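You operate a simulated robot arm through the tools that you are given. There is no shell and no other tool. Be economical: measure what you need, move in short steps, check, and stop when the job is done.

You are at the controls of a simulated robot arm. One attempt, no reset.

Task
Fetch the purple split link from the blue cabinet and press it shut.
Fine: release the press after.

Only the result counts: the job must be done as asked and must still hold three seconds after the hand-in. Knocking over, shifting, dropping, spilling or breaking anything else fails it.

Robot
A 7-joint arm with a two-finger parallel gripper on a trunk, on a base that drives. Base frame: it is fixed to the floor where the robot stands at the start and does not move with it; the origin is under the middle of the robot, x ahead of it, y to its left, z up. Lengths are in m, angles in degrees, forces in N, time in s.
With the tool pointing down near the work surface it reaches from about 0.2 to 0.72 m from the robot's upright axis, wherever it stands. Its first joint turns from -166.0 to 166.0 degrees. Places, roughly: nest of the press slide [0.5, -1.9, 0.9]; press knob [0.3, -1.9, 0.9]; press slide [0.5, -1.8, 0.9]. Payload 1.57 kg.
The TCP is the grasp point between the finger pads, 0.03 m short of the fingertips. In the tool frame z runs along the fingers and y along their closing line. Largest opening 0.11 m; finger width 0.024, thickness 0.012; the body of the gripper, 0.048 by 0.112 m, starts 0.078 m behind the TCP.
Orientation is that of the tool frame in the base frame, as a unit quaternion [x, y, z, w]. With the fingers straight down and closing along the base's y, the tool's x points along the base's -x, its y along +y and its z along -z.

Tools
- The arm moves only by the tool arm_command. Its argument "increments" is a list that holds one entry, the list of rows, each a list of 7 numbers: the shift along the base's x, y, z in m, then the turn, a rotation vector about the base's x, y, z in degrees, then the opening, from 0 (shut) to 1 (fully open). In form: [[[dx, dy, dz, rx, ry, rz, gripper], ...]]. A call has 1 to 12 rows; each row shifts and turns the commanded pose from where the row before left it. A row lasts 0.2 s, in which the tool goes at most 0.05 m and 8.6 degrees; a call with a longer step from one row to the next is refused whole, and so is a gripper value outside its range. A pose out of reach is approached as far as the arm can. The call stops where the force on the tool passes 50 N (or 10 N more than at its start, if that is more) or the arm is blocked; 0.2 s more then pass. Each finger travels about 0.045 m/s and halts on what it meets, pressing with about 43 N; the grip force reading is that of the motor and also rises with nothing between the fingers. The clock runs only during rows and for 0.2 s after the last one: add rows that do not move to give the fingers time. It gives the time, the measured TCP pose, the force on the tool (base axes), the opening and the grip force at its end, in the units of the frame above (readings bear some noise), with the torque about the TCP (base axes, N m) and any sound that the robot's microphone picked up, and new pictures: "pictures" is both (left out), scene, wrist or none.
- Cameras (640 x 400 px; columns grow to the right, rows downward): "scene" is now at [-0.0013, 0.1053, 1.5609]; the picture's right is [-0.61, -0.79, 0.00], its down [-0.55, 0.42, -0.72] and it looks along [0.57, -0.44, -0.69] (base axes); focal length 252 px, centre (320, 200). "wrist" rides on the gripper at [0.07, 0.016, -0.141] in the tool frame; the picture's right is [-0.23, 0.97, 0.00], its down [-0.86, -0.20, -0.48] and it looks along [-0.47, -0.11, 0.88] (tool axes); focal length 222 px, centre (320, 200). There is no depth. A picture from a camera that has moved, and an enlarged one, comes with that camera's place and axes in the base frame and with its lens. The place of the scene camera against the robot may be out by one fixed shift of up to 0.012 m in any direction.
- slide_trunk(by): slides the trunk up (or, below 0, down) by that many m; the arm and the scene camera ride with it, the base frame stays. It gives what a move gives, with no picture.
- drive_base(legs): drives the robot by 1 to 6 legs, each [ahead, turn to the left] in m and degrees, along the robot's own axes; the way and the turn of a leg run together, so that a leg with both is an arc; at most 1.5 m and 180 degrees a leg. The arm and the cameras ride along, it lands a little off, and it stops where it bumps. It gives what a move gives, and a new picture of the scene camera.
- pan_tilt(pan, tilt): turns the head with the scene camera to pan (to the left, within 155 degrees either way) and tilt (down, from -29 to 69), counted from straight ahead of the robot. It gives what a move gives, and a new picture of the scene camera.
- enlarge(camera, box): a new picture of the part [left, top, right, bottom] of that camera's present view, enlarged. The clock stands still meanwhile.
- hand_in(): hands the job in; it is judged then, once.

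Go step by step. Nothing tells you exact positions but the pictures and the camera data: compare them with the known pose of the tool, close in by small moves and look again before you grip or let go. The budget is 120 turns and 260 pictures, counting those below and the enlarged ones. Unless the task says otherwise, let go and move clear before handing in, and close with one line.

The tools are called by a JSON object that holds its "method" and its "body". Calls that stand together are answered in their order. arm_command: Moves the arm, as the interface text tells. Its arguments: {"type":"object","properties":{"increments":{"type":"array"},"pictures":{"type":"string","enum":["both","scene","wrist","none"]}},"required":["increments"]} The other tools are called the same way: slide_trunk (by) slides the trunk up or down; drive_base (legs) drives the base; pan_tilt (pan, tilt) turns the head that bears the scene camera; enlarge (camera, box) takes an enlarged picture of a part of a camera's view; hand_in () hands the job in.

At the start:

```text
time_s: 0.0
ee_pos: [0.4274, -0.0103, 1.1609]
tool_rot: [-0.001, 1.0, -0.001, 0.0]
force: [0.1, 0.8, 0.0]
moment: [-0.01, 0.02, 0.02]
opening: 0.1101
gripper_force: 0.1
trunk travel left (down, up): [-0.5, 0.09]
robot x, y, heading: [0.0014, -0.004, -0.2]
head pan, tilt: [-37.5, 43.8]
```

scene: 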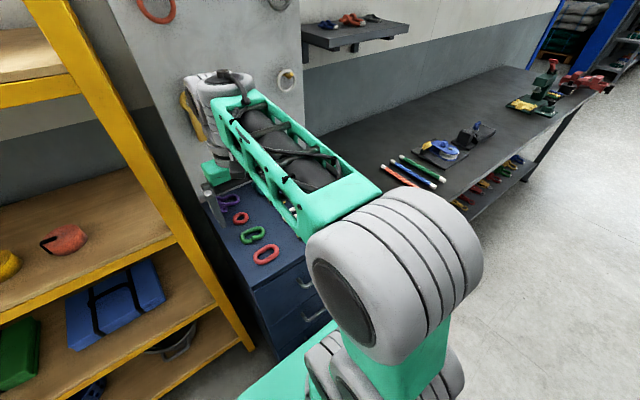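
wrist: 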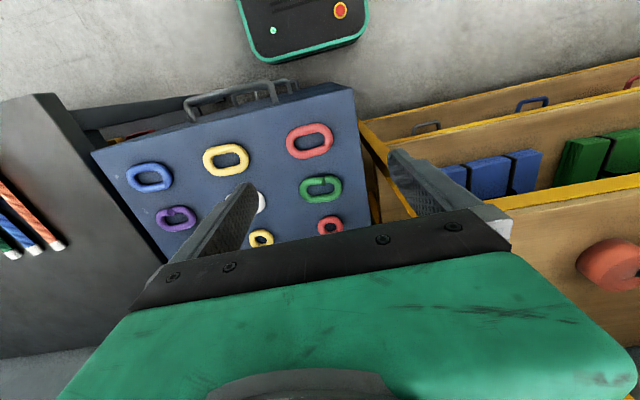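

I see the blue cabinet with several coloured links on its top; purple ones show in both pictures at what look like different places. I'll enlarge both to tell them apart.

{"method": "enlarge", "body": {"camera": "wrist", "box": [90, 80, 390, 268]}}

{"method": "enlarge", "body": {"camera": "scene", "box": [180, 160, 340, 260]}}

{"method": "enlarge", "body": {"camera": "scene", "box": [380, 40, 620, 190]}}

```text
2.13 times, centred on (240, 174) of wrist
camera zoom: at [0.3585, 0.0056, 1.3027], right [0.22, 0.97, 0.0], down [0.86, -0.2, 0.48], along [0.47, -0.11, -0.88], focal length 473 px, centre (490, 255)
```

zoom: 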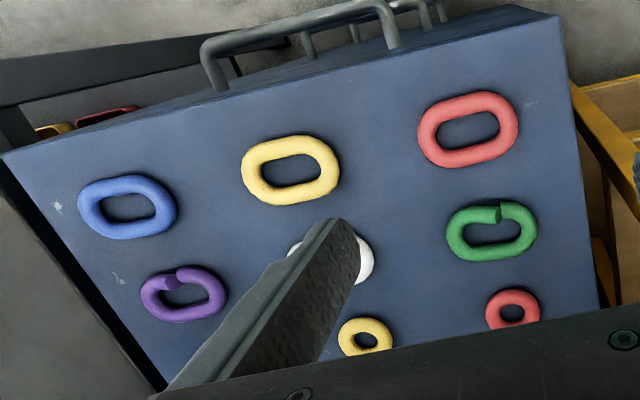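

```text
4.00 times, centred on (260, 210) of scene
camera zoom: at [-0.0013, 0.1053, 1.5609], right [-0.61, -0.79, 0.0], down [-0.55, 0.42, -0.72], along [0.57, -0.44, -0.69], focal length 1010 px, centre (560, 160)
```

zoom: 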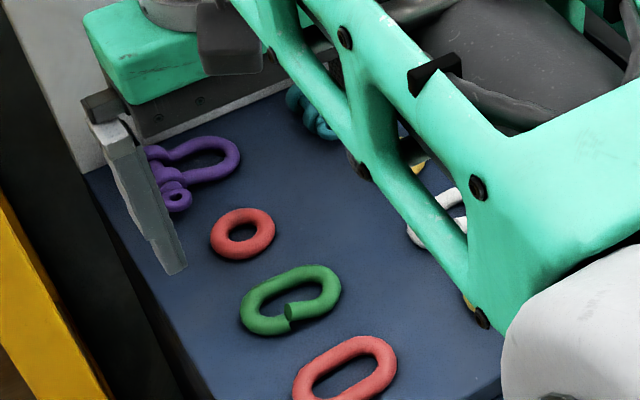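

```text
2.67 times, centred on (500, 115) of scene
camera zoom: at [-0.0013, 0.1053, 1.5609], right [-0.61, -0.79, 0.0], down [-0.55, 0.42, -0.72], along [0.57, -0.44, -0.69], focal length 673 px, centre (-160, 427)
```

zoom: 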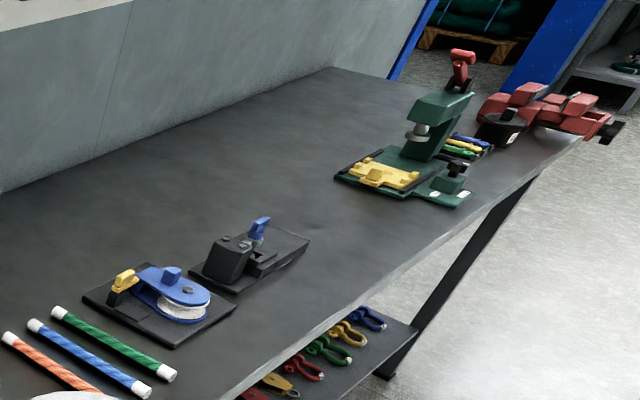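

{"method": "enlarge", "body": {"camera": "scene", "box": [490, 50, 618, 130]}}

{"method": "enlarge", "body": {"camera": "wrist", "box": [140, 188, 220, 238]}}

```text
5.00 times, centred on (554, 90) of scene
camera zoom: at [-0.0013, 0.1053, 1.5609], right [-0.61, -0.79, 0.0], down [-0.55, 0.42, -0.72], along [0.57, -0.44, -0.69], focal length 1262 px, centre (-850, 750)
```

zoom: 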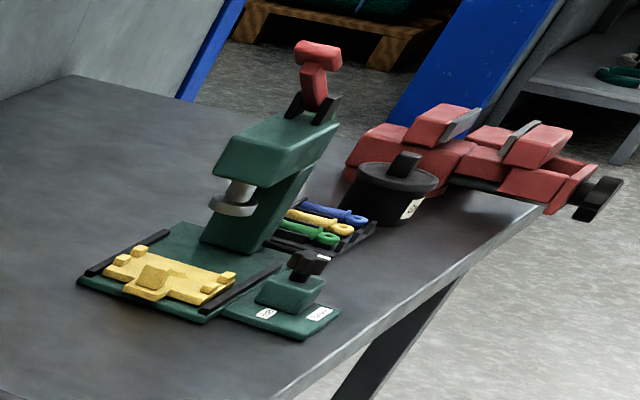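

```text
8.00 times, centred on (180, 213) of wrist
camera zoom: at [0.3585, 0.0056, 1.3027], right [0.22, 0.97, 0.0], down [0.86, -0.2, 0.48], along [0.47, -0.11, -0.88], focal length 1777 px, centre (1440, 96)
```

zoom: 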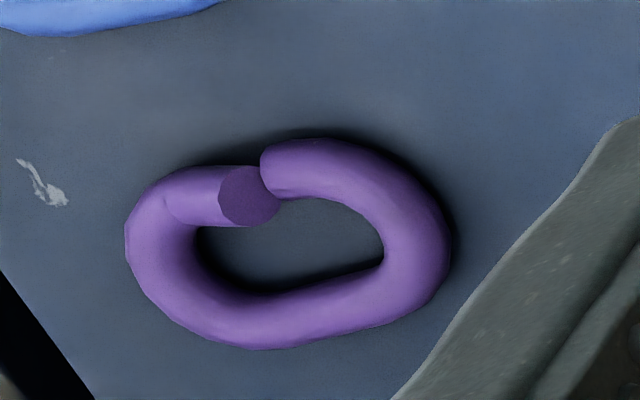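

I take the purple split link to be at about (0.53, -0.33), lying flat with one end raised at the gap. I'll zoom in on the press to plan the grip.

{"method": "enlarge", "body": {"camera": "scene", "box": [500, 90, 564, 130]}}

{"method": "enlarge", "body": {"camera": "scene", "box": [528, 55, 576, 115]}}

```text
10.00 times, centred on (532, 110) of scene
camera zoom: at [-0.0013, 0.1053, 1.5609], right [-0.61, -0.79, 0.0], down [-0.55, 0.42, -0.72], along [0.57, -0.44, -0.69], focal length 2525 px, centre (-1800, 1100)
```

zoom: 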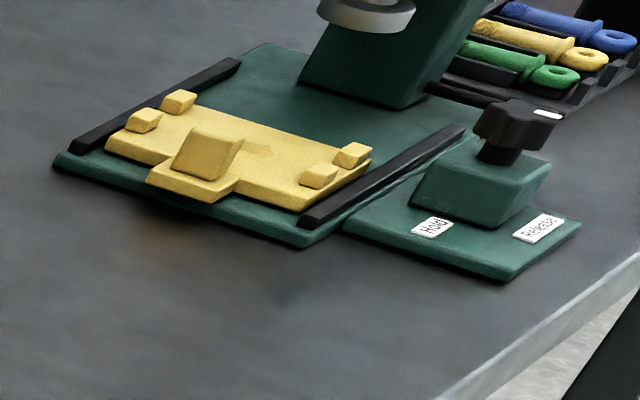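

```text
6.67 times, centred on (552, 85) of scene
camera zoom: at [-0.0013, 0.1053, 1.5609], right [-0.61, -0.79, 0.0], down [-0.55, 0.42, -0.72], along [0.57, -0.44, -0.69], focal length 1683 px, centre (-1227, 967)
```

zoom: 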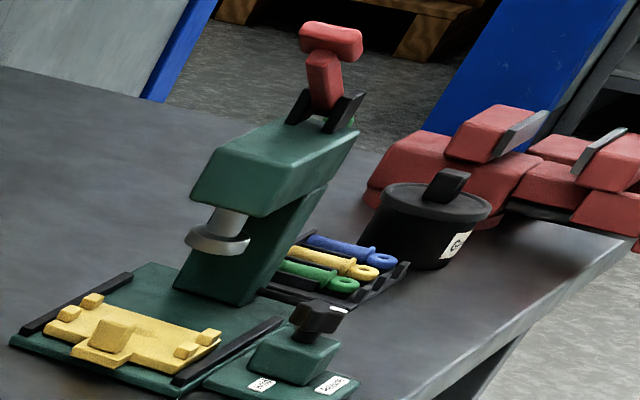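

The nest is four posts on the yellow slide, with the link's long axis along x and the slide running along -y under the ram; the knob is marked Hold/Release. I now move above the purple link for a straight look.

{"method": "arm_command", "body": {"increments": [[[0.015, -0.046, 0, 0, 0, 0, 1], [0.015, -0.046, 0, 0, 0, 0, 1], [0.015, -0.046, 0, 0, 0, 0, 1], [0.015, -0.046, 0, 0, 0, 0, 1], [0.015, -0.046, 0, 0, 0, 0, 1], [0.015, -0.046, 0, 0, 0, 0, 1], [0.015, -0.044, 0, 0, 0, 0, 1], [0, 0, -0.04, 0, 0, 0, 1], [0, 0, 0, 0, 0, 0, 1]]]}}

```text
time_s: 2.0
ee_pos: [0.531, -0.3311, 1.1196]
tool_rot: [-0.003, 1.0, -0.001, 0.001]
force: [0.0, 0.3, -0.4]
moment: [-0.04, 0.01, -0.01]
opening: 0.11
gripper_force: 0.0
trunk travel left (down, up): [-0.5, 0.09]
robot x, y, heading: [-0.0009, -0.0037, -0.2]
head pan, tilt: [-37.5, 43.8]
camera scene: at [-0.0013, 0.1055, 1.5609], right [-0.61, -0.79, 0.0], down [-0.55, 0.42, -0.72], along [0.57, -0.44, -0.69], focal length 252 px, centre (320, 200)
camera wrist: at [0.4608, -0.3147, 1.2616], right [0.22, 0.97, 0.0], down [0.86, -0.2, 0.48], along [0.47, -0.11, -0.88], focal length 222 px, centre (320, 200)
```

scene: 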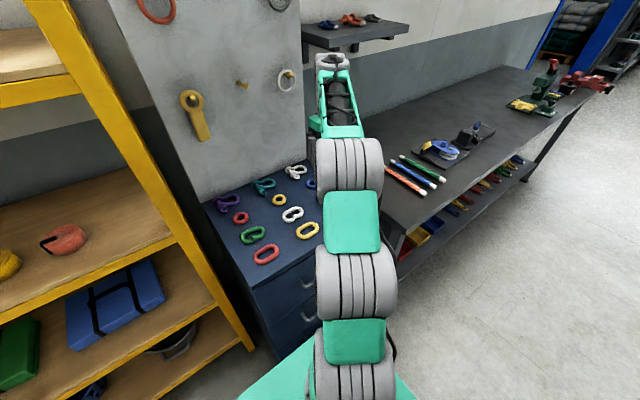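
wrist: 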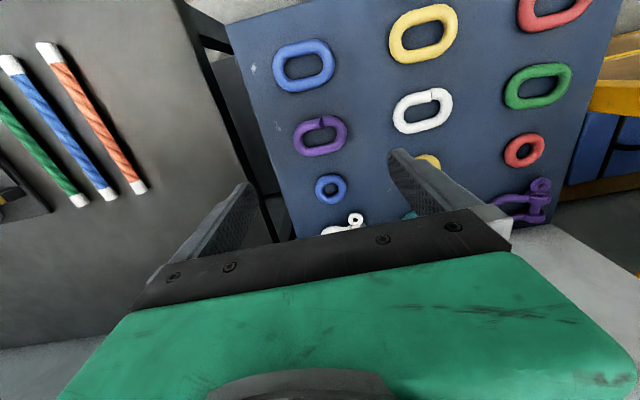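

{"method": "enlarge", "body": {"camera": "wrist", "box": [272, 106, 368, 166]}}

```text
6.67 times, centred on (320, 136) of wrist
camera zoom: at [0.4608, -0.3147, 1.2616], right [0.22, 0.97, 0.0], down [0.86, -0.2, 0.48], along [0.47, -0.11, -0.88], focal length 1481 px, centre (320, 627)
```

zoom: 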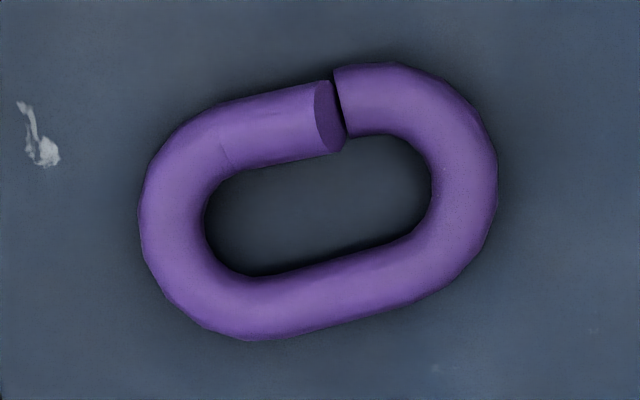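

The link lies with its long axis along y at about (0.534, -0.332), with neighbours close in x. I'll turn the tool -90° to close across its width, part-close to 0.08 m and come down to z≈1.03.

{"method": "arm_command", "body": {"increments": [[[0.001, 0, -0.008, 0, 0, -8.5, 0.73], [0.001, 0, -0.008, 0, 0, -8.5, 0.73], [0.001, 0, -0.008, 0, 0, -8.5, 0.73], [0, 0, -0.008, 0, 0, -8.5, 0.73], [0, 0, -0.008, 0, 0, -8.5, 0.73], [0, 0, -0.008, 0, 0, -8.5, 0.73], [0, 0, -0.008, 0, 0, -8.5, 0.73], [0, 0, -0.008, 0, 0, -8.5, 0.73], [0, 0, -0.008, 0, 0, -8.5, 0.73], [0, 0, -0.008, 0, 0, -8.5, 0.73], [0, 0, -0.008, 0, 0, -4, 0.73], [0, 0, 0, 0, 0, 0, 0.73]]]}}

```text
time_s: 4.6
ee_pos: [0.536, -0.3296, 1.0331]
tool_rot: [0.701, 0.713, -0.001, 0.0]
force: [0.2, -0.1, 0.6]
moment: [-0.02, 0.01, -0.02]
opening: 0.0803
gripper_force: 0.1
trunk travel left (down, up): [-0.5, 0.09]
robot x, y, heading: [-0.0005, -0.005, -0.2]
head pan, tilt: [-37.5, 43.8]
camera scene: at [-0.0012, 0.1052, 1.5609], right [-0.61, -0.79, 0.0], down [-0.55, 0.42, -0.72], along [0.57, -0.44, -0.69], focal length 252 px, centre (320, 200)
camera wrist: at [0.5515, -0.2585, 1.1746], right [0.98, -0.21, 0.0], down [-0.18, -0.86, 0.48], along [-0.1, -0.47, -0.88], focal length 222 px, centre (320, 200)
```

scene: 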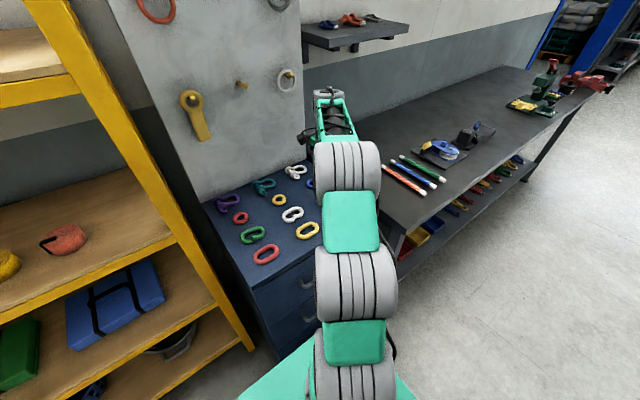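
wrist: 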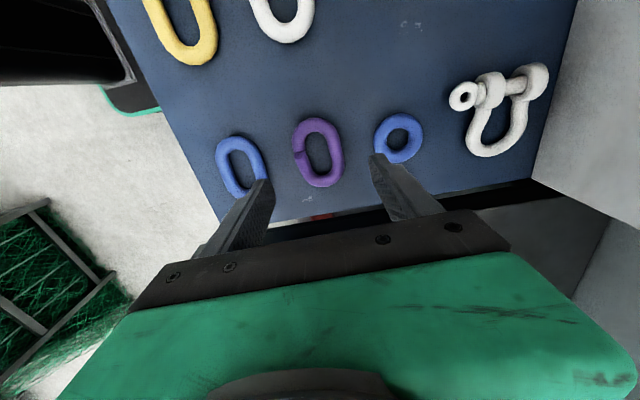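

The tool is centred over the link with clear gaps either side. Going down near to it.

{"method": "arm_command", "body": {"increments": [[[0, 0, -0.025, 0, 0, 0, 0.73], [0, 0, -0.025, 0, 0, 0, 0.73], [0, 0, -0.015, 0, 0, 0, 0.73], [0, 0, 0, 0, 0, 0, 0.73]]], "pictures": "wrist"}}

{"method": "enlarge", "body": {"camera": "wrist", "box": [220, 90, 420, 215]}}

```text
time_s: 5.6
ee_pos: [0.535, -0.3308, 0.9675]
tool_rot: [0.701, 0.714, 0.0, -0.001]
force: [0.2, 0.1, -0.1]
moment: [0.0, -0.02, 0.03]
opening: 0.0806
gripper_force: 0.0
trunk travel left (down, up): [-0.5, 0.09]
robot x, y, heading: [-0.0047, -0.0002, -0.3]
head pan, tilt: [-37.5, 43.8]
camera wrist: at [0.5499, -0.2608, 1.1082], right [0.98, -0.21, 0.0], down [-0.18, -0.86, 0.48], along [-0.1, -0.47, -0.88], focal length 222 px, centre (320, 200)
```

wrist: 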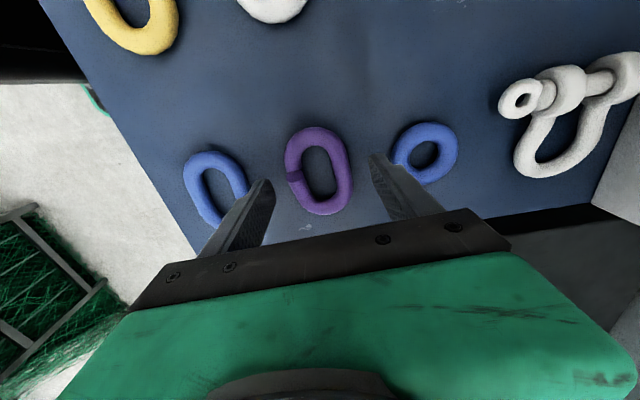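

```text
3.20 times, centred on (320, 152) of wrist
camera zoom: at [0.5499, -0.2608, 1.1082], right [0.98, -0.21, 0.0], down [-0.18, -0.86, 0.48], along [-0.1, -0.47, -0.88], focal length 711 px, centre (320, 352)
```

zoom: 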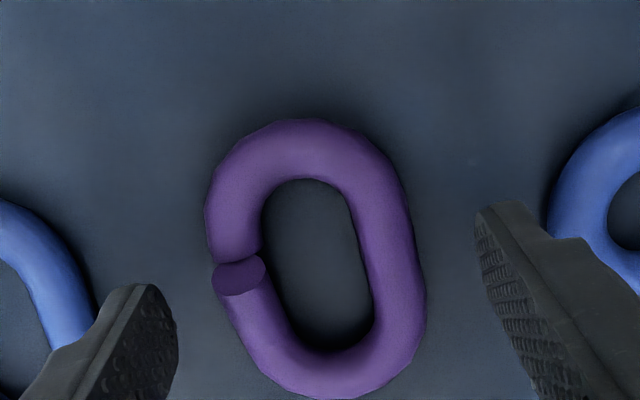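

{"method": "arm_command", "body": {"increments": [[[0, 0, -0.008, 0, 0, 0, 0.73], [0, 0, -0.008, 0, 0, 0, 0.73], [0, 0, 0, 0, 0, 0, 0.73], [0, 0, 0, 0, 0, 0, 0.3], [0, 0, 0, 0, 0, 0, 0.3], [0, 0, 0, 0, 0, 0, 0.3], [0, 0, 0, 0, 0, 0, 0.3], [0, 0, 0, 0, 0, 0, 0.3]]], "pictures": "wrist"}}

{"method": "enlarge", "body": {"camera": "wrist", "box": [220, 90, 420, 215]}}

```text
time_s: 7.4
ee_pos: [0.5363, -0.3308, 0.9516]
tool_rot: [0.7, 0.714, 0.0, 0.0]
force: [-0.8, 0.5, -1.1]
moment: [0.02, 0.05, -0.01]
opening: 0.0531
gripper_force: 42.3
trunk travel left (down, up): [-0.5, 0.09]
robot x, y, heading: [-0.0006, 0.0007, -0.1]
head pan, tilt: [-37.5, 43.8]
camera wrist: at [0.5502, -0.2609, 1.0928], right [0.98, -0.21, 0.0], down [-0.18, -0.86, 0.48], along [-0.1, -0.47, -0.88], focal length 222 px, centre (320, 200)
```

wrist: 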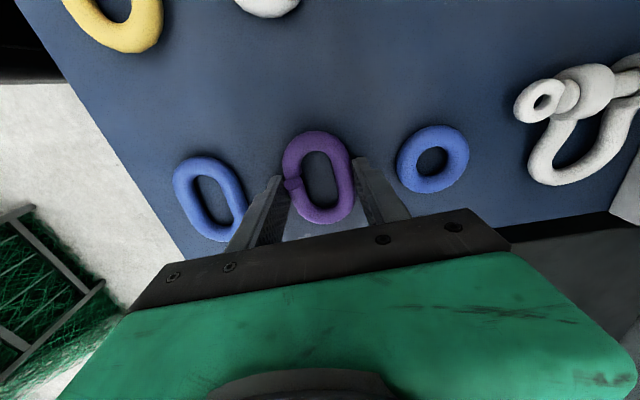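

```text
3.20 times, centred on (320, 152) of wrist
camera zoom: at [0.5502, -0.2609, 1.0928], right [0.98, -0.21, 0.0], down [-0.18, -0.86, 0.48], along [-0.1, -0.47, -0.88], focal length 711 px, centre (320, 352)
```

zoom: 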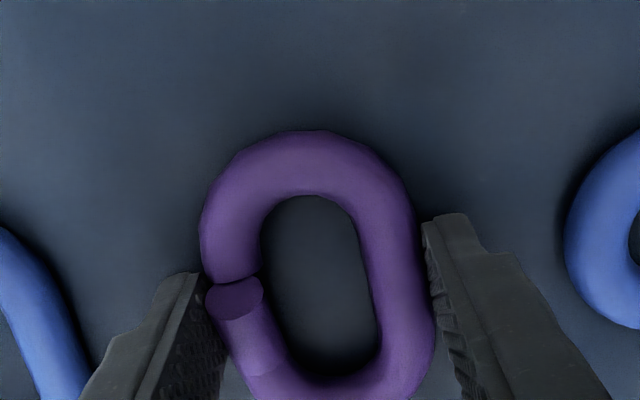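

Gripped at 0.053 m across. Lifting straight up and drawing back.

{"method": "arm_command", "body": {"increments": [[[0, 0, 0.02, 0, 0, 0, 0.3], [0, 0, 0.04, 0, 0, 0, 0.3], [0, 0, 0.045, 0, 0, 0, 0.3], [0, 0, 0.045, 0, 0, 0, 0.3], [0, 0, 0.045, 0, 0, 0, 0.3], [0, 0, 0.045, 0, 0, 0, 0.3], [-0.02, 0.03, 0.02, 0, 0, 8, 0.3], [-0.02, 0.03, 0.02, 0, 0, 8, 0.3], [-0.02, 0.03, 0.02, 0, 0, 8, 0.3], [-0.02, 0.03, 0.02, 0, 0, 8, 0.3], [-0.02, 0.03, 0.02, 0, 0, 8, 0.3], [0, 0, 0, 0, 0, 0, 0.3]]]}}

```text
time_s: 10.0
ee_pos: [0.4387, -0.1826, 1.2927]
tool_rot: [0.414, 0.91, -0.001, 0.0]
force: [0.3, 1.0, -2.5]
moment: [-0.02, 0.02, 0.02]
opening: 0.0531
gripper_force: 42.7
trunk travel left (down, up): [-0.5, 0.09]
robot x, y, heading: [-0.0005, -0.0041, -0.4]
head pan, tilt: [-37.5, 43.8]
camera scene: at [-0.0011, 0.1053, 1.5609], right [-0.61, -0.79, 0.0], down [-0.55, 0.42, -0.72], along [0.57, -0.44, -0.69], focal length 252 px, centre (320, 200)
camera wrist: at [0.4052, -0.1195, 1.4339], right [0.88, 0.47, 0.0], down [0.41, -0.77, 0.48], along [0.22, -0.42, -0.88], focal length 222 px, centre (320, 200)
```

scene: 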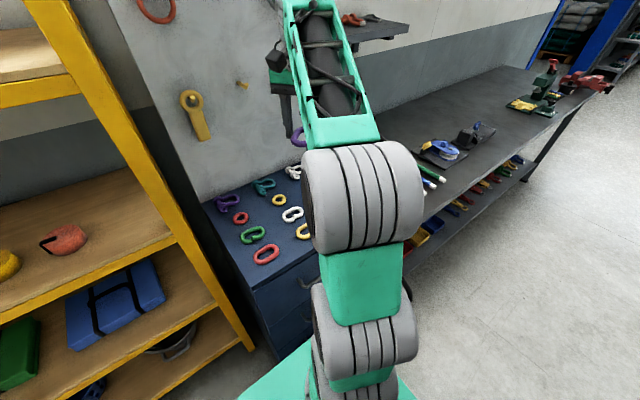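
wrist: 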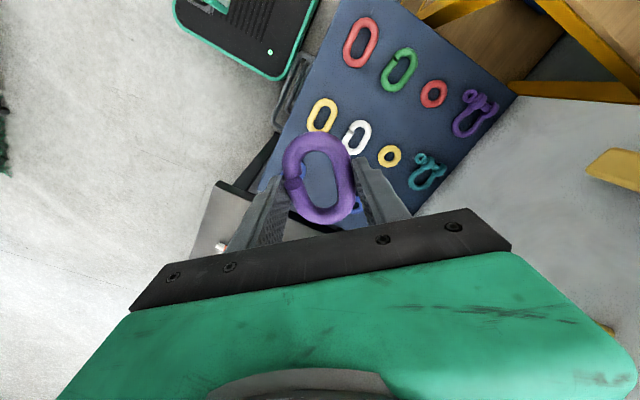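

{"method": "arm_command", "body": {"increments": [[[-0.01, 0.03, 0, 0, 0, 8.2, 0.3], [-0.01, 0.03, 0, 0, 0, 8.2, 0.3], [-0.01, 0.03, 0, 0, 0, 8.2, 0.3], [-0.01, 0.03, 0, 0, 0, 8.2, 0.3], [-0.01, 0.03, 0, 0, 0, 8.2, 0.3], [-0.01, 0.03, 0, 0, 0, 7.9, 0.3], [0, 0, 0, 0, 0, 0, 0.3]]], "pictures": "none"}}

{"method": "pan_tilt", "body": {"pan": -80, "tilt": 40}}

```text
time_s: 11.6
ee_pos: [0.3773, -0.0017, 1.2928]
tool_rot: [-0.001, 1.0, -0.001, 0.0]
force: [0.2, -0.4, -2.6]
moment: [0.0, -0.02, 0.02]
opening: 0.053
gripper_force: 43.0
trunk travel left (down, up): [-0.5, 0.09]
robot x, y, heading: [0.0021, 0.0006, -0.0]
head pan, tilt: [-37.5, 43.8]
```

```text
time_s: 12.7
ee_pos: [0.3759, -0.0019, 1.2936]
tool_rot: [-0.001, 1.0, -0.001, 0.001]
force: [0.4, 0.0, -1.6]
moment: [0.02, 0.02, -0.01]
opening: 0.0532
gripper_force: 43.2
trunk travel left (down, up): [-0.5, 0.09]
robot x, y, heading: [-0.0018, -0.0017, -0.1]
head pan, tilt: [-80.0, 40.0]
camera scene: at [-0.0516, 0.0717, 1.5665], right [-0.98, -0.17, 0.0], down [-0.11, 0.63, -0.77], along [0.13, -0.75, -0.64], focal length 252 px, centre (320, 200)
```

scene: 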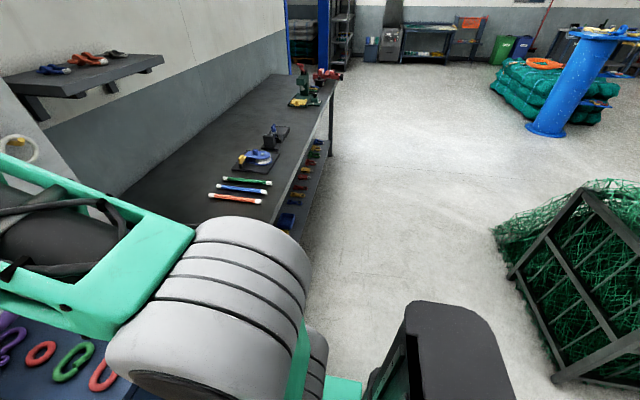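

The bench edge runs at x≈0.25 and the way along it is clear. I drive back a little, turn right and go part of the way to look at the press.

{"method": "drive_base", "body": {"legs": [[-0.1, 0], [0, -90], [1.1, 0]]}}

{"method": "pan_tilt", "body": {"pan": 35, "tilt": 40}}

```text
time_s: 22.8
ee_pos: [-0.1386, -1.4554, 1.2934]
tool_rot: [0.718, 0.696, 0.0, 0.0]
force: [-0.3, 0.6, -2.3]
moment: [-0.02, 0.0, 0.04]
opening: 0.0531
gripper_force: 43.3
trunk travel left (down, up): [-0.5, 0.09]
robot x, y, heading: [-0.1305, -1.0768, -91.9]
head pan, tilt: [-80.0, 40.0]
camera scene: at [-0.0613, -1.0323, 1.5666], right [-0.14, 0.99, 0.0], down [0.64, 0.09, -0.77], along [-0.76, -0.11, -0.64], focal length 252 px, centre (320, 200)
```

scene: 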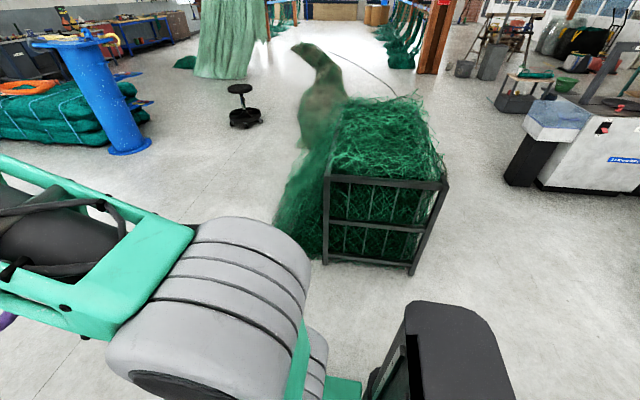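

```text
time_s: 24.8
ee_pos: [-0.139, -1.4541, 1.2936]
tool_rot: [0.717, 0.697, 0.0, 0.0]
force: [-0.5, 0.4, -2.9]
moment: [0.03, 0.02, -0.02]
opening: 0.0534
gripper_force: 43.5
trunk travel left (down, up): [-0.5, 0.09]
robot x, y, heading: [-0.1278, -1.0781, -91.9]
head pan, tilt: [35.0, 40.0]
camera scene: at [0.0693, -1.0914, 1.5665], right [-0.84, -0.55, 0.0], down [-0.35, 0.54, -0.77], along [0.42, -0.64, -0.64], focal length 252 px, centre (320, 200)
```

scene: 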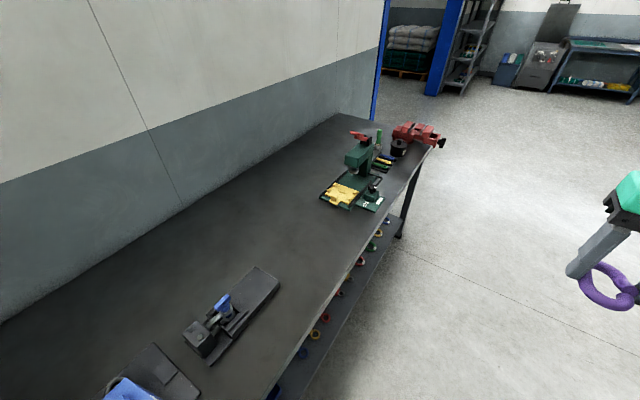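

{"method": "enlarge", "body": {"camera": "scene", "box": [305, 120, 417, 220]}}

{"method": "enlarge", "body": {"camera": "scene", "box": [316, 175, 388, 220]}}

```text
4.00 times, centred on (361, 170) of scene
camera zoom: at [0.0693, -1.0914, 1.5665], right [-0.84, -0.55, 0.0], down [-0.35, 0.54, -0.77], along [0.42, -0.64, -0.64], focal length 1010 px, centre (156, 320)
```

zoom: 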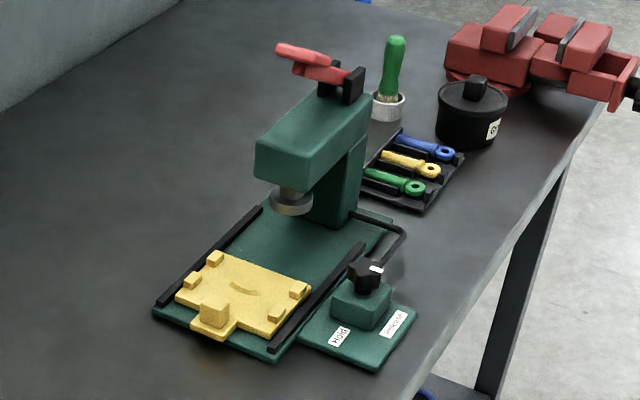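

```text
8.89 times, centred on (352, 198) of scene
camera zoom: at [0.0693, -1.0914, 1.5665], right [-0.84, -0.55, 0.0], down [-0.35, 0.54, -0.77], along [0.42, -0.64, -0.64], focal length 2244 px, centre (36, 222)
```

zoom: 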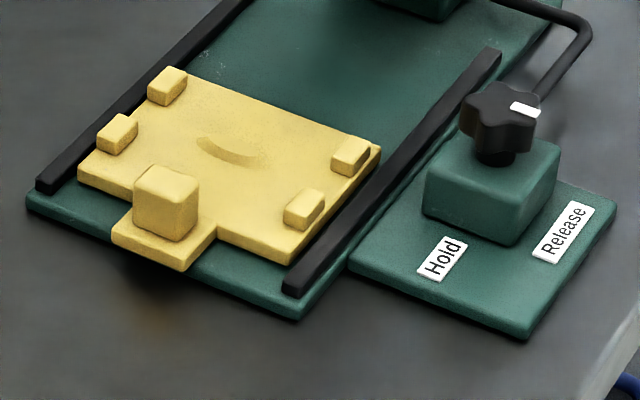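

The press nest is at about (0.435, -1.813), knob at (0.315, -1.825), pointing at Release. I drive abreast of it and turn to face it, the hand staying well above.

{"method": "drive_base", "body": {"legs": [[0.75, 0], [0, 91.9]]}}

{"method": "pan_tilt", "body": {"pan": -20, "tilt": 50}}

```text
time_s: 32.6
ee_pos: [0.2252, -1.8155, 1.2925]
tool_rot: [0.013, 1.0, -0.001, 0.0]
force: [0.3, 0.0, -2.3]
moment: [-0.01, 0.02, 0.03]
opening: 0.0532
gripper_force: 43.0
trunk travel left (down, up): [-0.5, 0.09]
robot x, y, heading: [-0.1495, -1.8044, -1.6]
head pan, tilt: [35.0, 40.0]
camera scene: at [-0.1446, -1.5989, 1.5665], right [0.55, -0.83, 0.0], down [-0.54, -0.35, -0.77], along [0.64, 0.42, -0.64], focal length 252 px, centre (320, 200)
```

scene: 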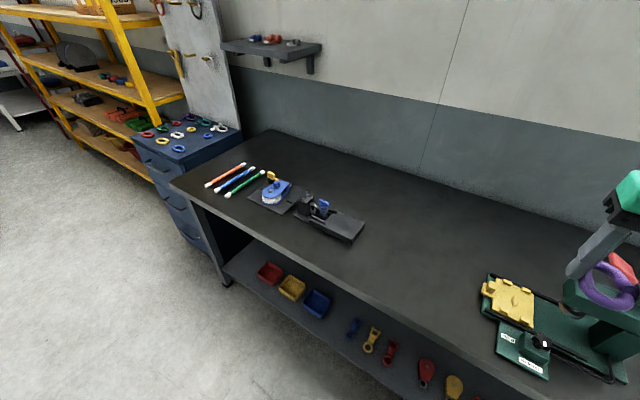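

```text
time_s: 33.8
ee_pos: [0.2242, -1.8141, 1.2929]
tool_rot: [0.013, 1.0, 0.001, 0.0]
force: [-0.8, -0.3, -2.5]
moment: [-0.03, 0.02, -0.01]
opening: 0.0531
gripper_force: 43.2
trunk travel left (down, up): [-0.5, 0.09]
robot x, y, heading: [-0.1556, -1.8034, -1.8]
head pan, tilt: [-20.0, 50.0]
camera scene: at [-0.1439, -1.6741, 1.5524], right [-0.37, -0.93, 0.0], down [-0.71, 0.28, -0.64], along [0.6, -0.24, -0.77], focal length 252 px, centre (320, 200)
```

scene: 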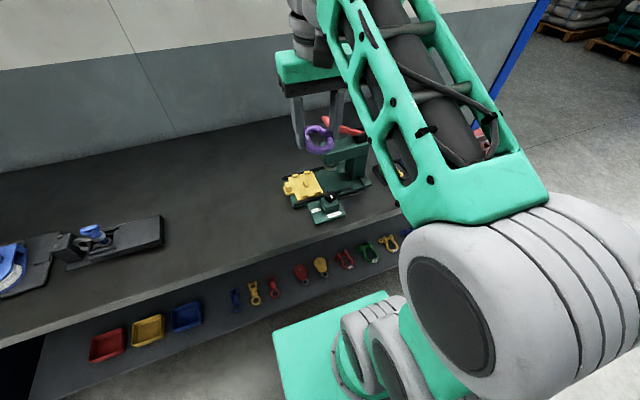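

{"method": "enlarge", "body": {"camera": "scene", "box": [260, 110, 420, 230]}}

{"method": "arm_command", "body": {"increments": [[[0.04, 0, -0.01, 0, 0, 0, 0.3], [0.04, 0, -0.01, 0, 0, 0, 0.3], [0.03, 0, -0.01, 0, 0, 0, 0.3], [0, 0, 0, 0, 0, 0, 0.3]]]}}

```text
3.33 times, centred on (340, 170) of scene
camera zoom: at [-0.1439, -1.6741, 1.5524], right [-0.37, -0.93, 0.0], down [-0.71, 0.28, -0.64], along [0.6, -0.24, -0.77], focal length 842 px, centre (253, 300)
```

zoom: 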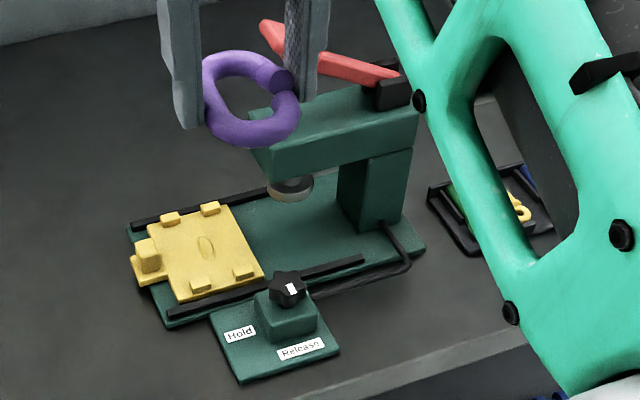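

```text
time_s: 34.8
ee_pos: [0.3343, -1.8133, 1.2623]
tool_rot: [0.014, 1.0, 0.001, 0.0]
force: [0.2, 0.1, -2.7]
moment: [0.0, 0.01, 0.0]
opening: 0.0531
gripper_force: 43.4
trunk travel left (down, up): [-0.5, 0.09]
robot x, y, heading: [-0.1547, -1.8042, -1.6]
head pan, tilt: [-20.0, 50.0]
camera scene: at [-0.1437, -1.6741, 1.5524], right [-0.37, -0.93, 0.0], down [-0.71, 0.28, -0.64], along [0.6, -0.24, -0.77], focal length 252 px, centre (320, 200)
camera wrist: at [0.2654, -1.7959, 1.4041], right [0.25, 0.97, 0.0], down [0.85, -0.22, 0.48], along [0.46, -0.12, -0.88], focal length 222 px, centre (320, 200)
```

scene: 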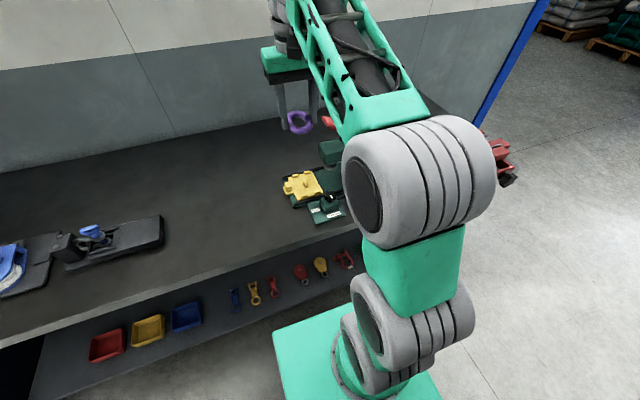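
wrist: 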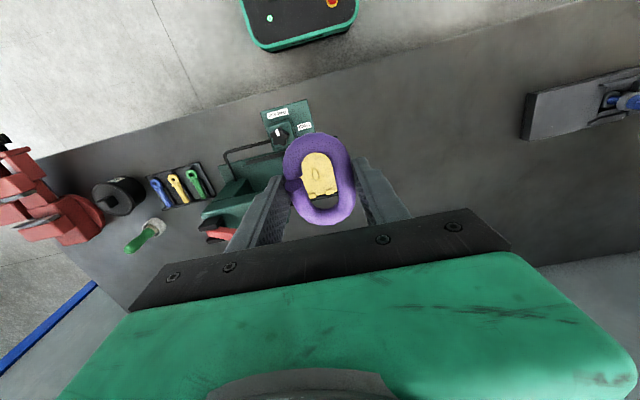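

The press head's front face is at about y≈-1.92, the nest near (0.455, -1.845). I move the link over the nest, still high, and check again.

{"method": "arm_command", "body": {"increments": [[[0.04, -0.01, -0.02, 0, 0, 0, 0.3], [0.04, -0.01, -0.02, 0, 0, 0, 0.3], [0.03, -0.008, -0.03, 0, 0, 0, 0.3], [0, 0, 0, 0, 0, 0, 0.3]]]}}

{"method": "enlarge", "body": {"camera": "wrist", "box": [200, 70, 440, 220]}}

{"method": "enlarge", "body": {"camera": "scene", "box": [250, 90, 370, 230]}}

```text
time_s: 35.8
ee_pos: [0.4447, -1.8446, 1.1919]
tool_rot: [0.013, 1.0, 0.0, 0.0]
force: [0.0, 0.0, -2.4]
moment: [-0.03, -0.02, -0.02]
opening: 0.0533
gripper_force: 42.7
trunk travel left (down, up): [-0.5, 0.09]
robot x, y, heading: [-0.1521, -1.805, -1.8]
head pan, tilt: [-20.0, 50.0]
camera scene: at [-0.1436, -1.6742, 1.5524], right [-0.37, -0.93, 0.0], down [-0.71, 0.28, -0.64], along [0.6, -0.24, -0.77], focal length 252 px, centre (320, 200)
camera wrist: at [0.375, -1.8256, 1.3345], right [0.25, 0.97, 0.0], down [0.85, -0.22, 0.48], along [0.46, -0.12, -0.88], focal length 222 px, centre (320, 200)
```

scene: 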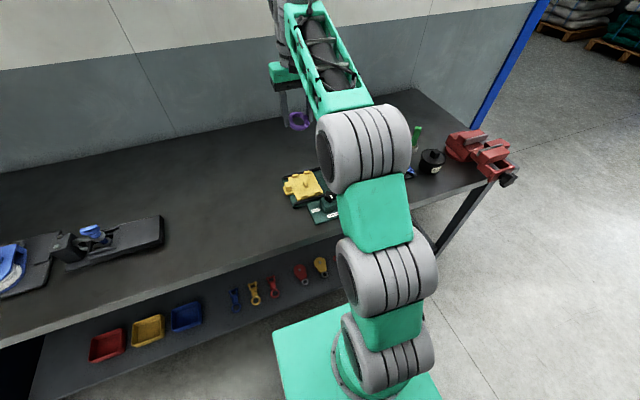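
wrist: 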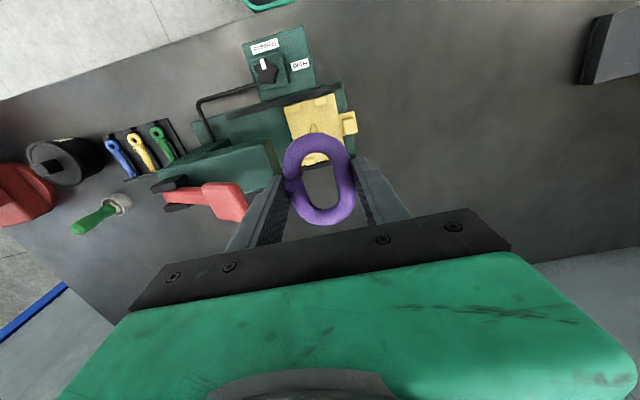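

```text
2.67 times, centred on (320, 145) of wrist
camera zoom: at [0.375, -1.8256, 1.3345], right [0.25, 0.97, 0.0], down [0.85, -0.22, 0.48], along [0.46, -0.12, -0.88], focal length 592 px, centre (320, 347)
```

zoom: 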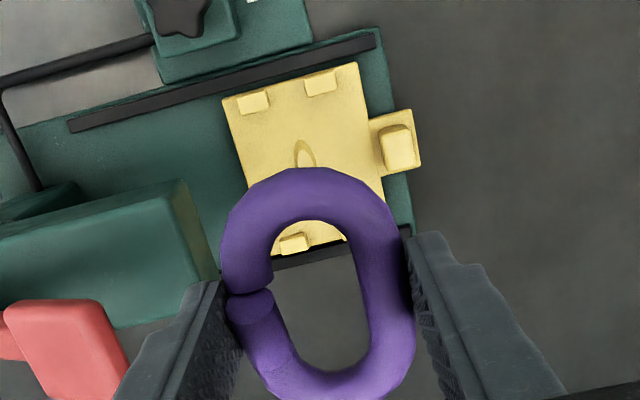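

```text
2.86 times, centred on (310, 160) of scene
camera zoom: at [-0.1436, -1.6742, 1.5524], right [-0.37, -0.93, 0.0], down [-0.71, 0.28, -0.64], along [0.6, -0.24, -0.77], focal length 721 px, centre (349, 314)
```

zoom: 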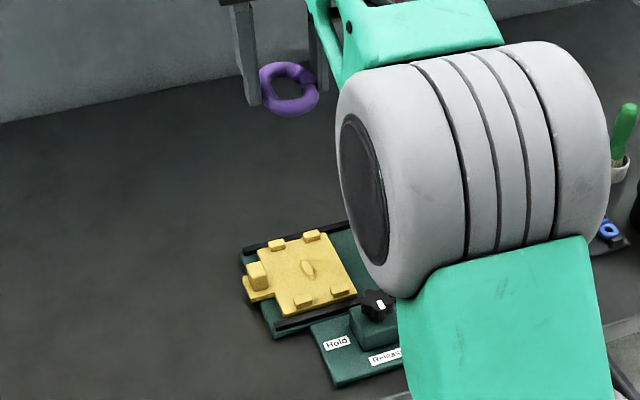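

The press head would leave only a few mm beside the hand body, so I'll lean the hand's top 10° away from it (rx = -10) before going down over the nest at about (0.453, -1.856).

{"method": "arm_command", "body": {"increments": [[[0.005, -0.002, -0.03, -5, 0, 0.7, 0.3], [0.005, -0.002, -0.03, -5, 0, 0.7, 0.3], [0, -0.002, -0.03, 0, 0, 0, 0.3], [0, 0, -0.03, 0, 0, 0, 0.3], [0, 0, 0, 0, 0, 0, 0.3]]]}}

{"method": "enlarge", "body": {"camera": "wrist", "box": [200, 70, 440, 220]}}

{"method": "enlarge", "body": {"camera": "scene", "box": [250, 110, 370, 230]}}

```text
time_s: 37.0
ee_pos: [0.4541, -1.8492, 1.0726]
tool_rot: [0.001, 0.996, -0.087, 0.001]
force: [0.7, -0.1, -2.0]
moment: [0.02, 0.0, 0.0]
opening: 0.0532
gripper_force: 42.8
trunk travel left (down, up): [-0.5, 0.09]
robot x, y, heading: [-0.1507, -1.8019, -1.5]
head pan, tilt: [-20.0, 50.0]
camera scene: at [-0.1436, -1.6741, 1.5524], right [-0.37, -0.93, 0.0], down [-0.71, 0.28, -0.64], along [0.6, -0.24, -0.77], focal length 252 px, centre (320, 200)
camera wrist: at [0.3851, -1.8089, 1.2082], right [0.23, 0.96, -0.17], down [0.85, -0.12, 0.51], along [0.47, -0.26, -0.84], focal length 222 px, centre (320, 200)
```

scene: 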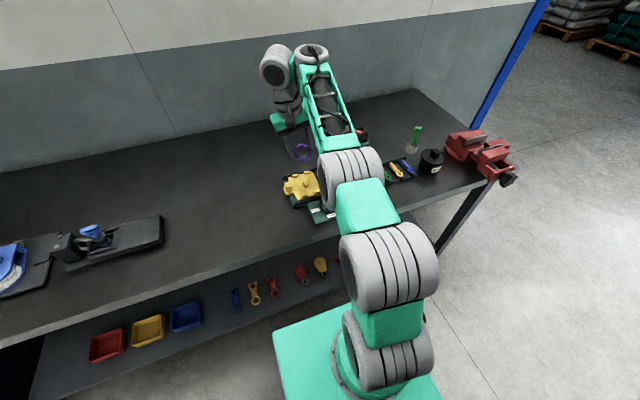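
wrist: 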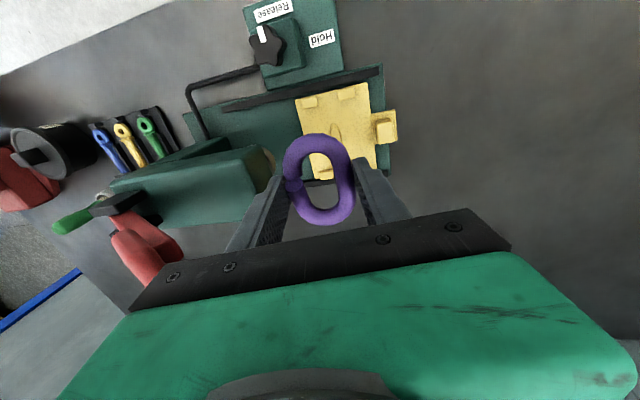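

```text
2.67 times, centred on (320, 145) of wrist
camera zoom: at [0.3851, -1.8089, 1.2082], right [0.23, 0.96, -0.17], down [0.85, -0.12, 0.51], along [0.47, -0.26, -0.84], focal length 592 px, centre (320, 347)
```

zoom: 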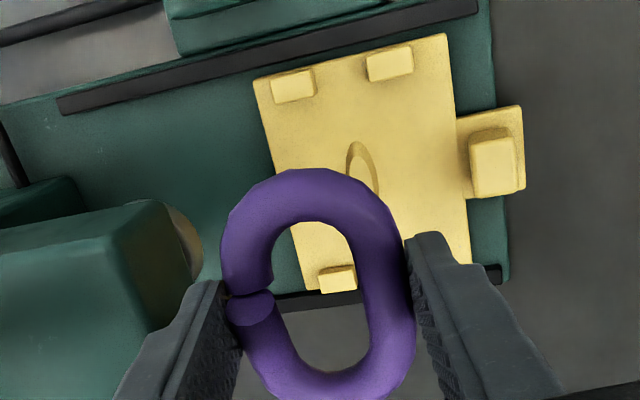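

```text
3.33 times, centred on (310, 170) of scene
camera zoom: at [-0.1436, -1.6741, 1.5524], right [-0.37, -0.93, 0.0], down [-0.71, 0.28, -0.64], along [0.6, -0.24, -0.77], focal length 842 px, centre (353, 300)
```

zoom: 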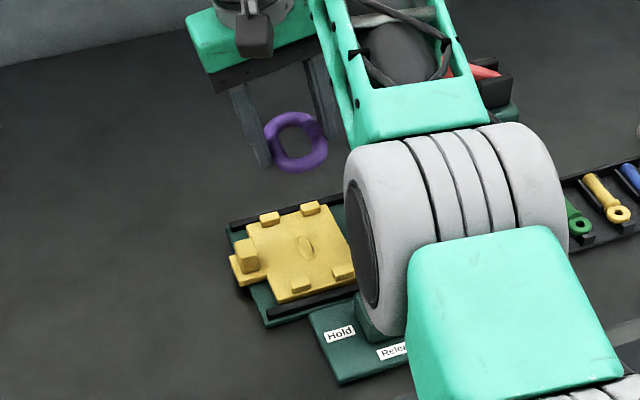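

Link is within 2 mm of the nest's middle. I go down to just above the posts and look.

{"method": "arm_command", "body": {"increments": [[[-0.001, 0.001, -0.03, 0, 0, 0, 0.3], [-0.001, 0.001, -0.03, 0, 0, 0, 0.3], [0, 0, -0.025, 0, 0, 0, 0.3], [0, 0, 0, 0, 0, 0, 0.3]]]}}

{"method": "enlarge", "body": {"camera": "wrist", "box": [200, 70, 440, 220]}}

{"method": "enlarge", "body": {"camera": "scene", "box": [250, 140, 370, 230]}}

```text
time_s: 38.0
ee_pos: [0.4614, -1.8439, 1.0014]
tool_rot: [0.001, 0.996, -0.087, -0.003]
force: [0.2, -0.7, -2.2]
moment: [0.0, 0.05, -0.03]
opening: 0.0533
gripper_force: 43.2
out of reach, approached as far as the arm can: row 3
trunk travel left (down, up): [-0.5, 0.09]
robot x, y, heading: [-0.1512, -1.8024, -1.6]
head pan, tilt: [-20.0, 50.0]
camera scene: at [-0.1437, -1.6741, 1.5524], right [-0.37, -0.93, 0.0], down [-0.71, 0.28, -0.64], along [0.6, -0.24, -0.77], focal length 252 px, centre (320, 200)
camera wrist: at [0.3927, -1.8023, 1.1387], right [0.23, 0.96, -0.17], down [0.86, -0.12, 0.5], along [0.46, -0.26, -0.85], focal length 222 px, centre (320, 200)
```

scene: 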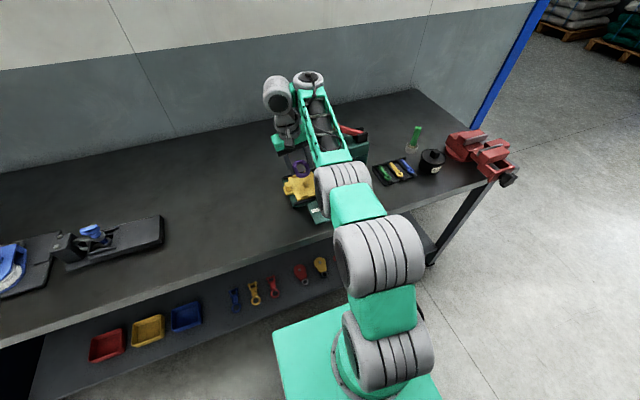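
wrist: 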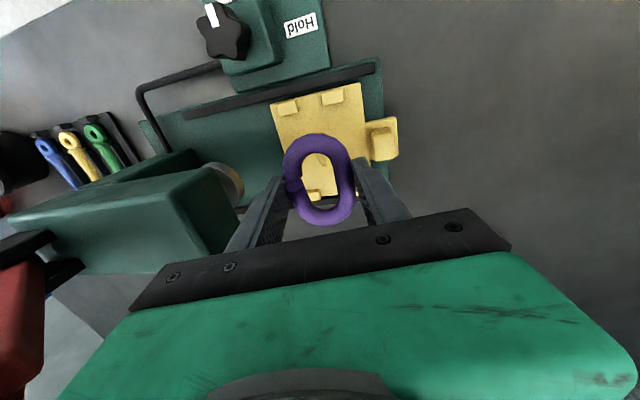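

```text
2.67 times, centred on (320, 145) of wrist
camera zoom: at [0.3927, -1.8023, 1.1387], right [0.23, 0.96, -0.17], down [0.86, -0.12, 0.5], along [0.46, -0.26, -0.85], focal length 592 px, centre (320, 347)
```

zoom: 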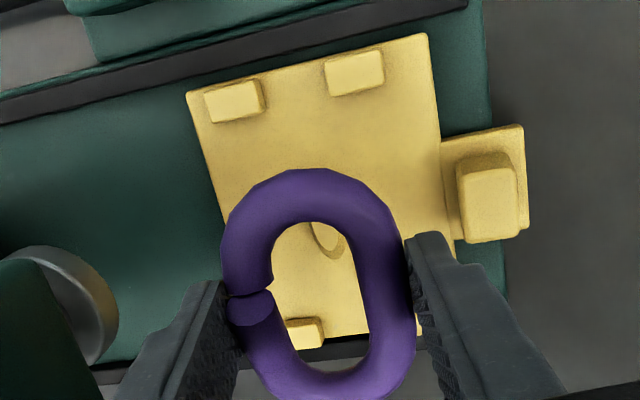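

```text
4.44 times, centred on (310, 185) of scene
camera zoom: at [-0.1437, -1.6741, 1.5524], right [-0.37, -0.93, 0.0], down [-0.71, 0.28, -0.64], along [0.6, -0.24, -0.77], focal length 1122 px, centre (364, 267)
```

zoom: 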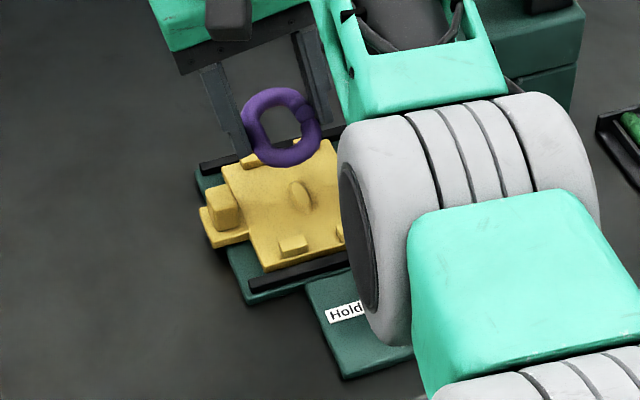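

The arm hit its reach limit with the tilt, so I'll lift a little, lower the trunk by 0.06 m to bring the shoulder closer, and re-check.

{"method": "arm_command", "body": {"increments": [[[0, 0, 0.04, 0, 0, 0, 0.3], [0, 0, 0.045, 0, 0, 0, 0.3], [0, 0, 0, 0, 0, 0, 0.3]]], "pictures": "none"}}

{"method": "slide_trunk", "body": {"by": -0.06}}

{"method": "enlarge", "body": {"camera": "scene", "box": [200, 50, 520, 250]}}

```text
time_s: 38.8
ee_pos: [0.4625, -1.8431, 1.0863]
tool_rot: [0.001, 0.996, -0.087, 0.0]
force: [0.0, -0.8, -1.6]
moment: [0.03, 0.01, -0.02]
opening: 0.0531
gripper_force: 43.0
trunk travel left (down, up): [-0.5, 0.09]
robot x, y, heading: [-0.1517, -1.8053, -1.7]
head pan, tilt: [-20.0, 50.0]
```

```text
time_s: 39.8
ee_pos: [0.4634, -1.8457, 1.0265]
tool_rot: [0.002, 0.996, -0.088, 0.0]
force: [-0.2, 0.7, -2.2]
moment: [0.01, 0.0, -0.02]
opening: 0.0531
gripper_force: 42.8
trunk travel left (down, up): [-0.44, 0.15]
robot x, y, heading: [-0.1547, -1.8016, -1.3]
head pan, tilt: [-20.0, 50.0]
```

```text
2.00 times, centred on (360, 150) of scene
camera zoom: at [-0.1439, -1.6742, 1.4924], right [-0.37, -0.93, 0.0], down [-0.71, 0.28, -0.64], along [0.6, -0.24, -0.77], focal length 505 px, centre (240, 300)
```

zoom: 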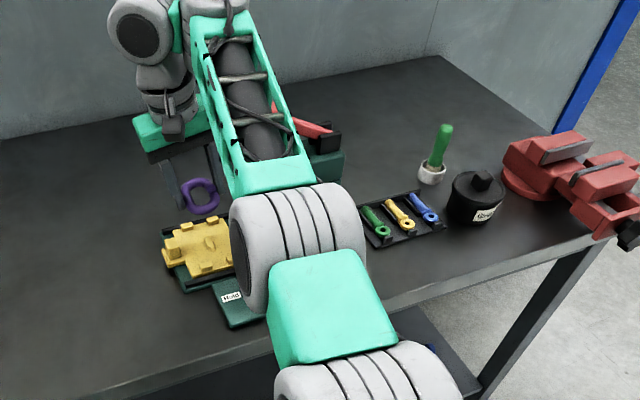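

All three wrist views agree on the post tops at z≈0.91 and the nest middle at (0.458, -1.8565). I correct the position, then lower the trunk another 0.05 m.

{"method": "arm_command", "body": {"increments": [[[-0.005, -0.0045, 0, 0, 0, 0, 0.3], [0, 0, 0, 0, 0, 0, 0.3]]], "pictures": "none"}}

{"method": "slide_trunk", "body": {"by": -0.05}}

{"method": "enlarge", "body": {"camera": "wrist", "box": [200, 70, 440, 220]}}

{"method": "enlarge", "body": {"camera": "scene", "box": [240, 100, 400, 200]}}

```text
time_s: 40.4
ee_pos: [0.4583, -1.8496, 1.0266]
tool_rot: [0.0, 0.996, -0.087, 0.001]
force: [0.8, -1.1, -2.1]
moment: [0.02, 0.0, -0.02]
opening: 0.0534
gripper_force: 42.4
trunk travel left (down, up): [-0.44, 0.15]
robot x, y, heading: [-0.1512, -1.8059, -1.7]
head pan, tilt: [-20.0, 50.0]
```

```text
time_s: 41.3
ee_pos: [0.4577, -1.849, 0.9759]
tool_rot: [0.001, 0.996, -0.087, 0.0]
force: [-0.2, -1.2, -2.0]
moment: [-0.01, 0.01, 0.01]
opening: 0.0531
gripper_force: 43.2
trunk travel left (down, up): [-0.39, 0.2]
robot x, y, heading: [-0.154, -1.8059, -1.6]
head pan, tilt: [-20.0, 50.0]
```

```text
2.67 times, centred on (320, 145) of wrist
camera zoom: at [0.3878, -1.8083, 1.1123], right [0.23, 0.96, -0.17], down [0.85, -0.12, 0.51], along [0.47, -0.26, -0.84], focal length 592 px, centre (320, 347)
```

zoom: 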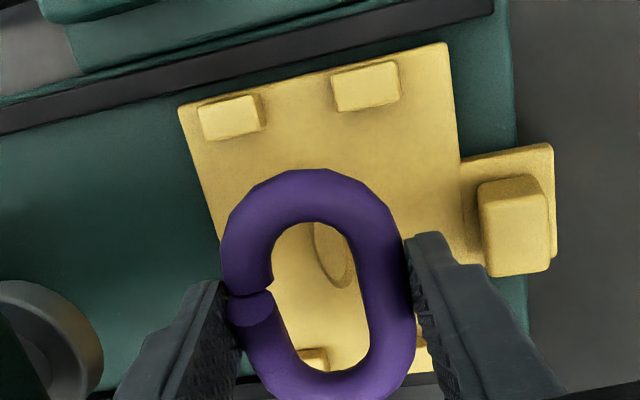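

```text
4.00 times, centred on (320, 150) of scene
camera zoom: at [-0.1439, -1.6742, 1.4424], right [-0.37, -0.93, 0.0], down [-0.71, 0.28, -0.64], along [0.6, -0.24, -0.77], focal length 1010 px, centre (320, 400)
```

zoom: 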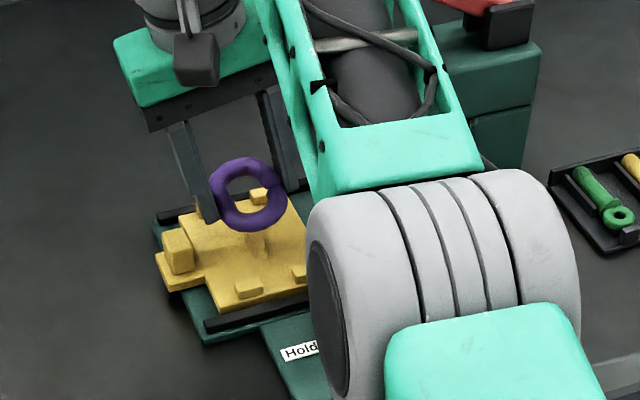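

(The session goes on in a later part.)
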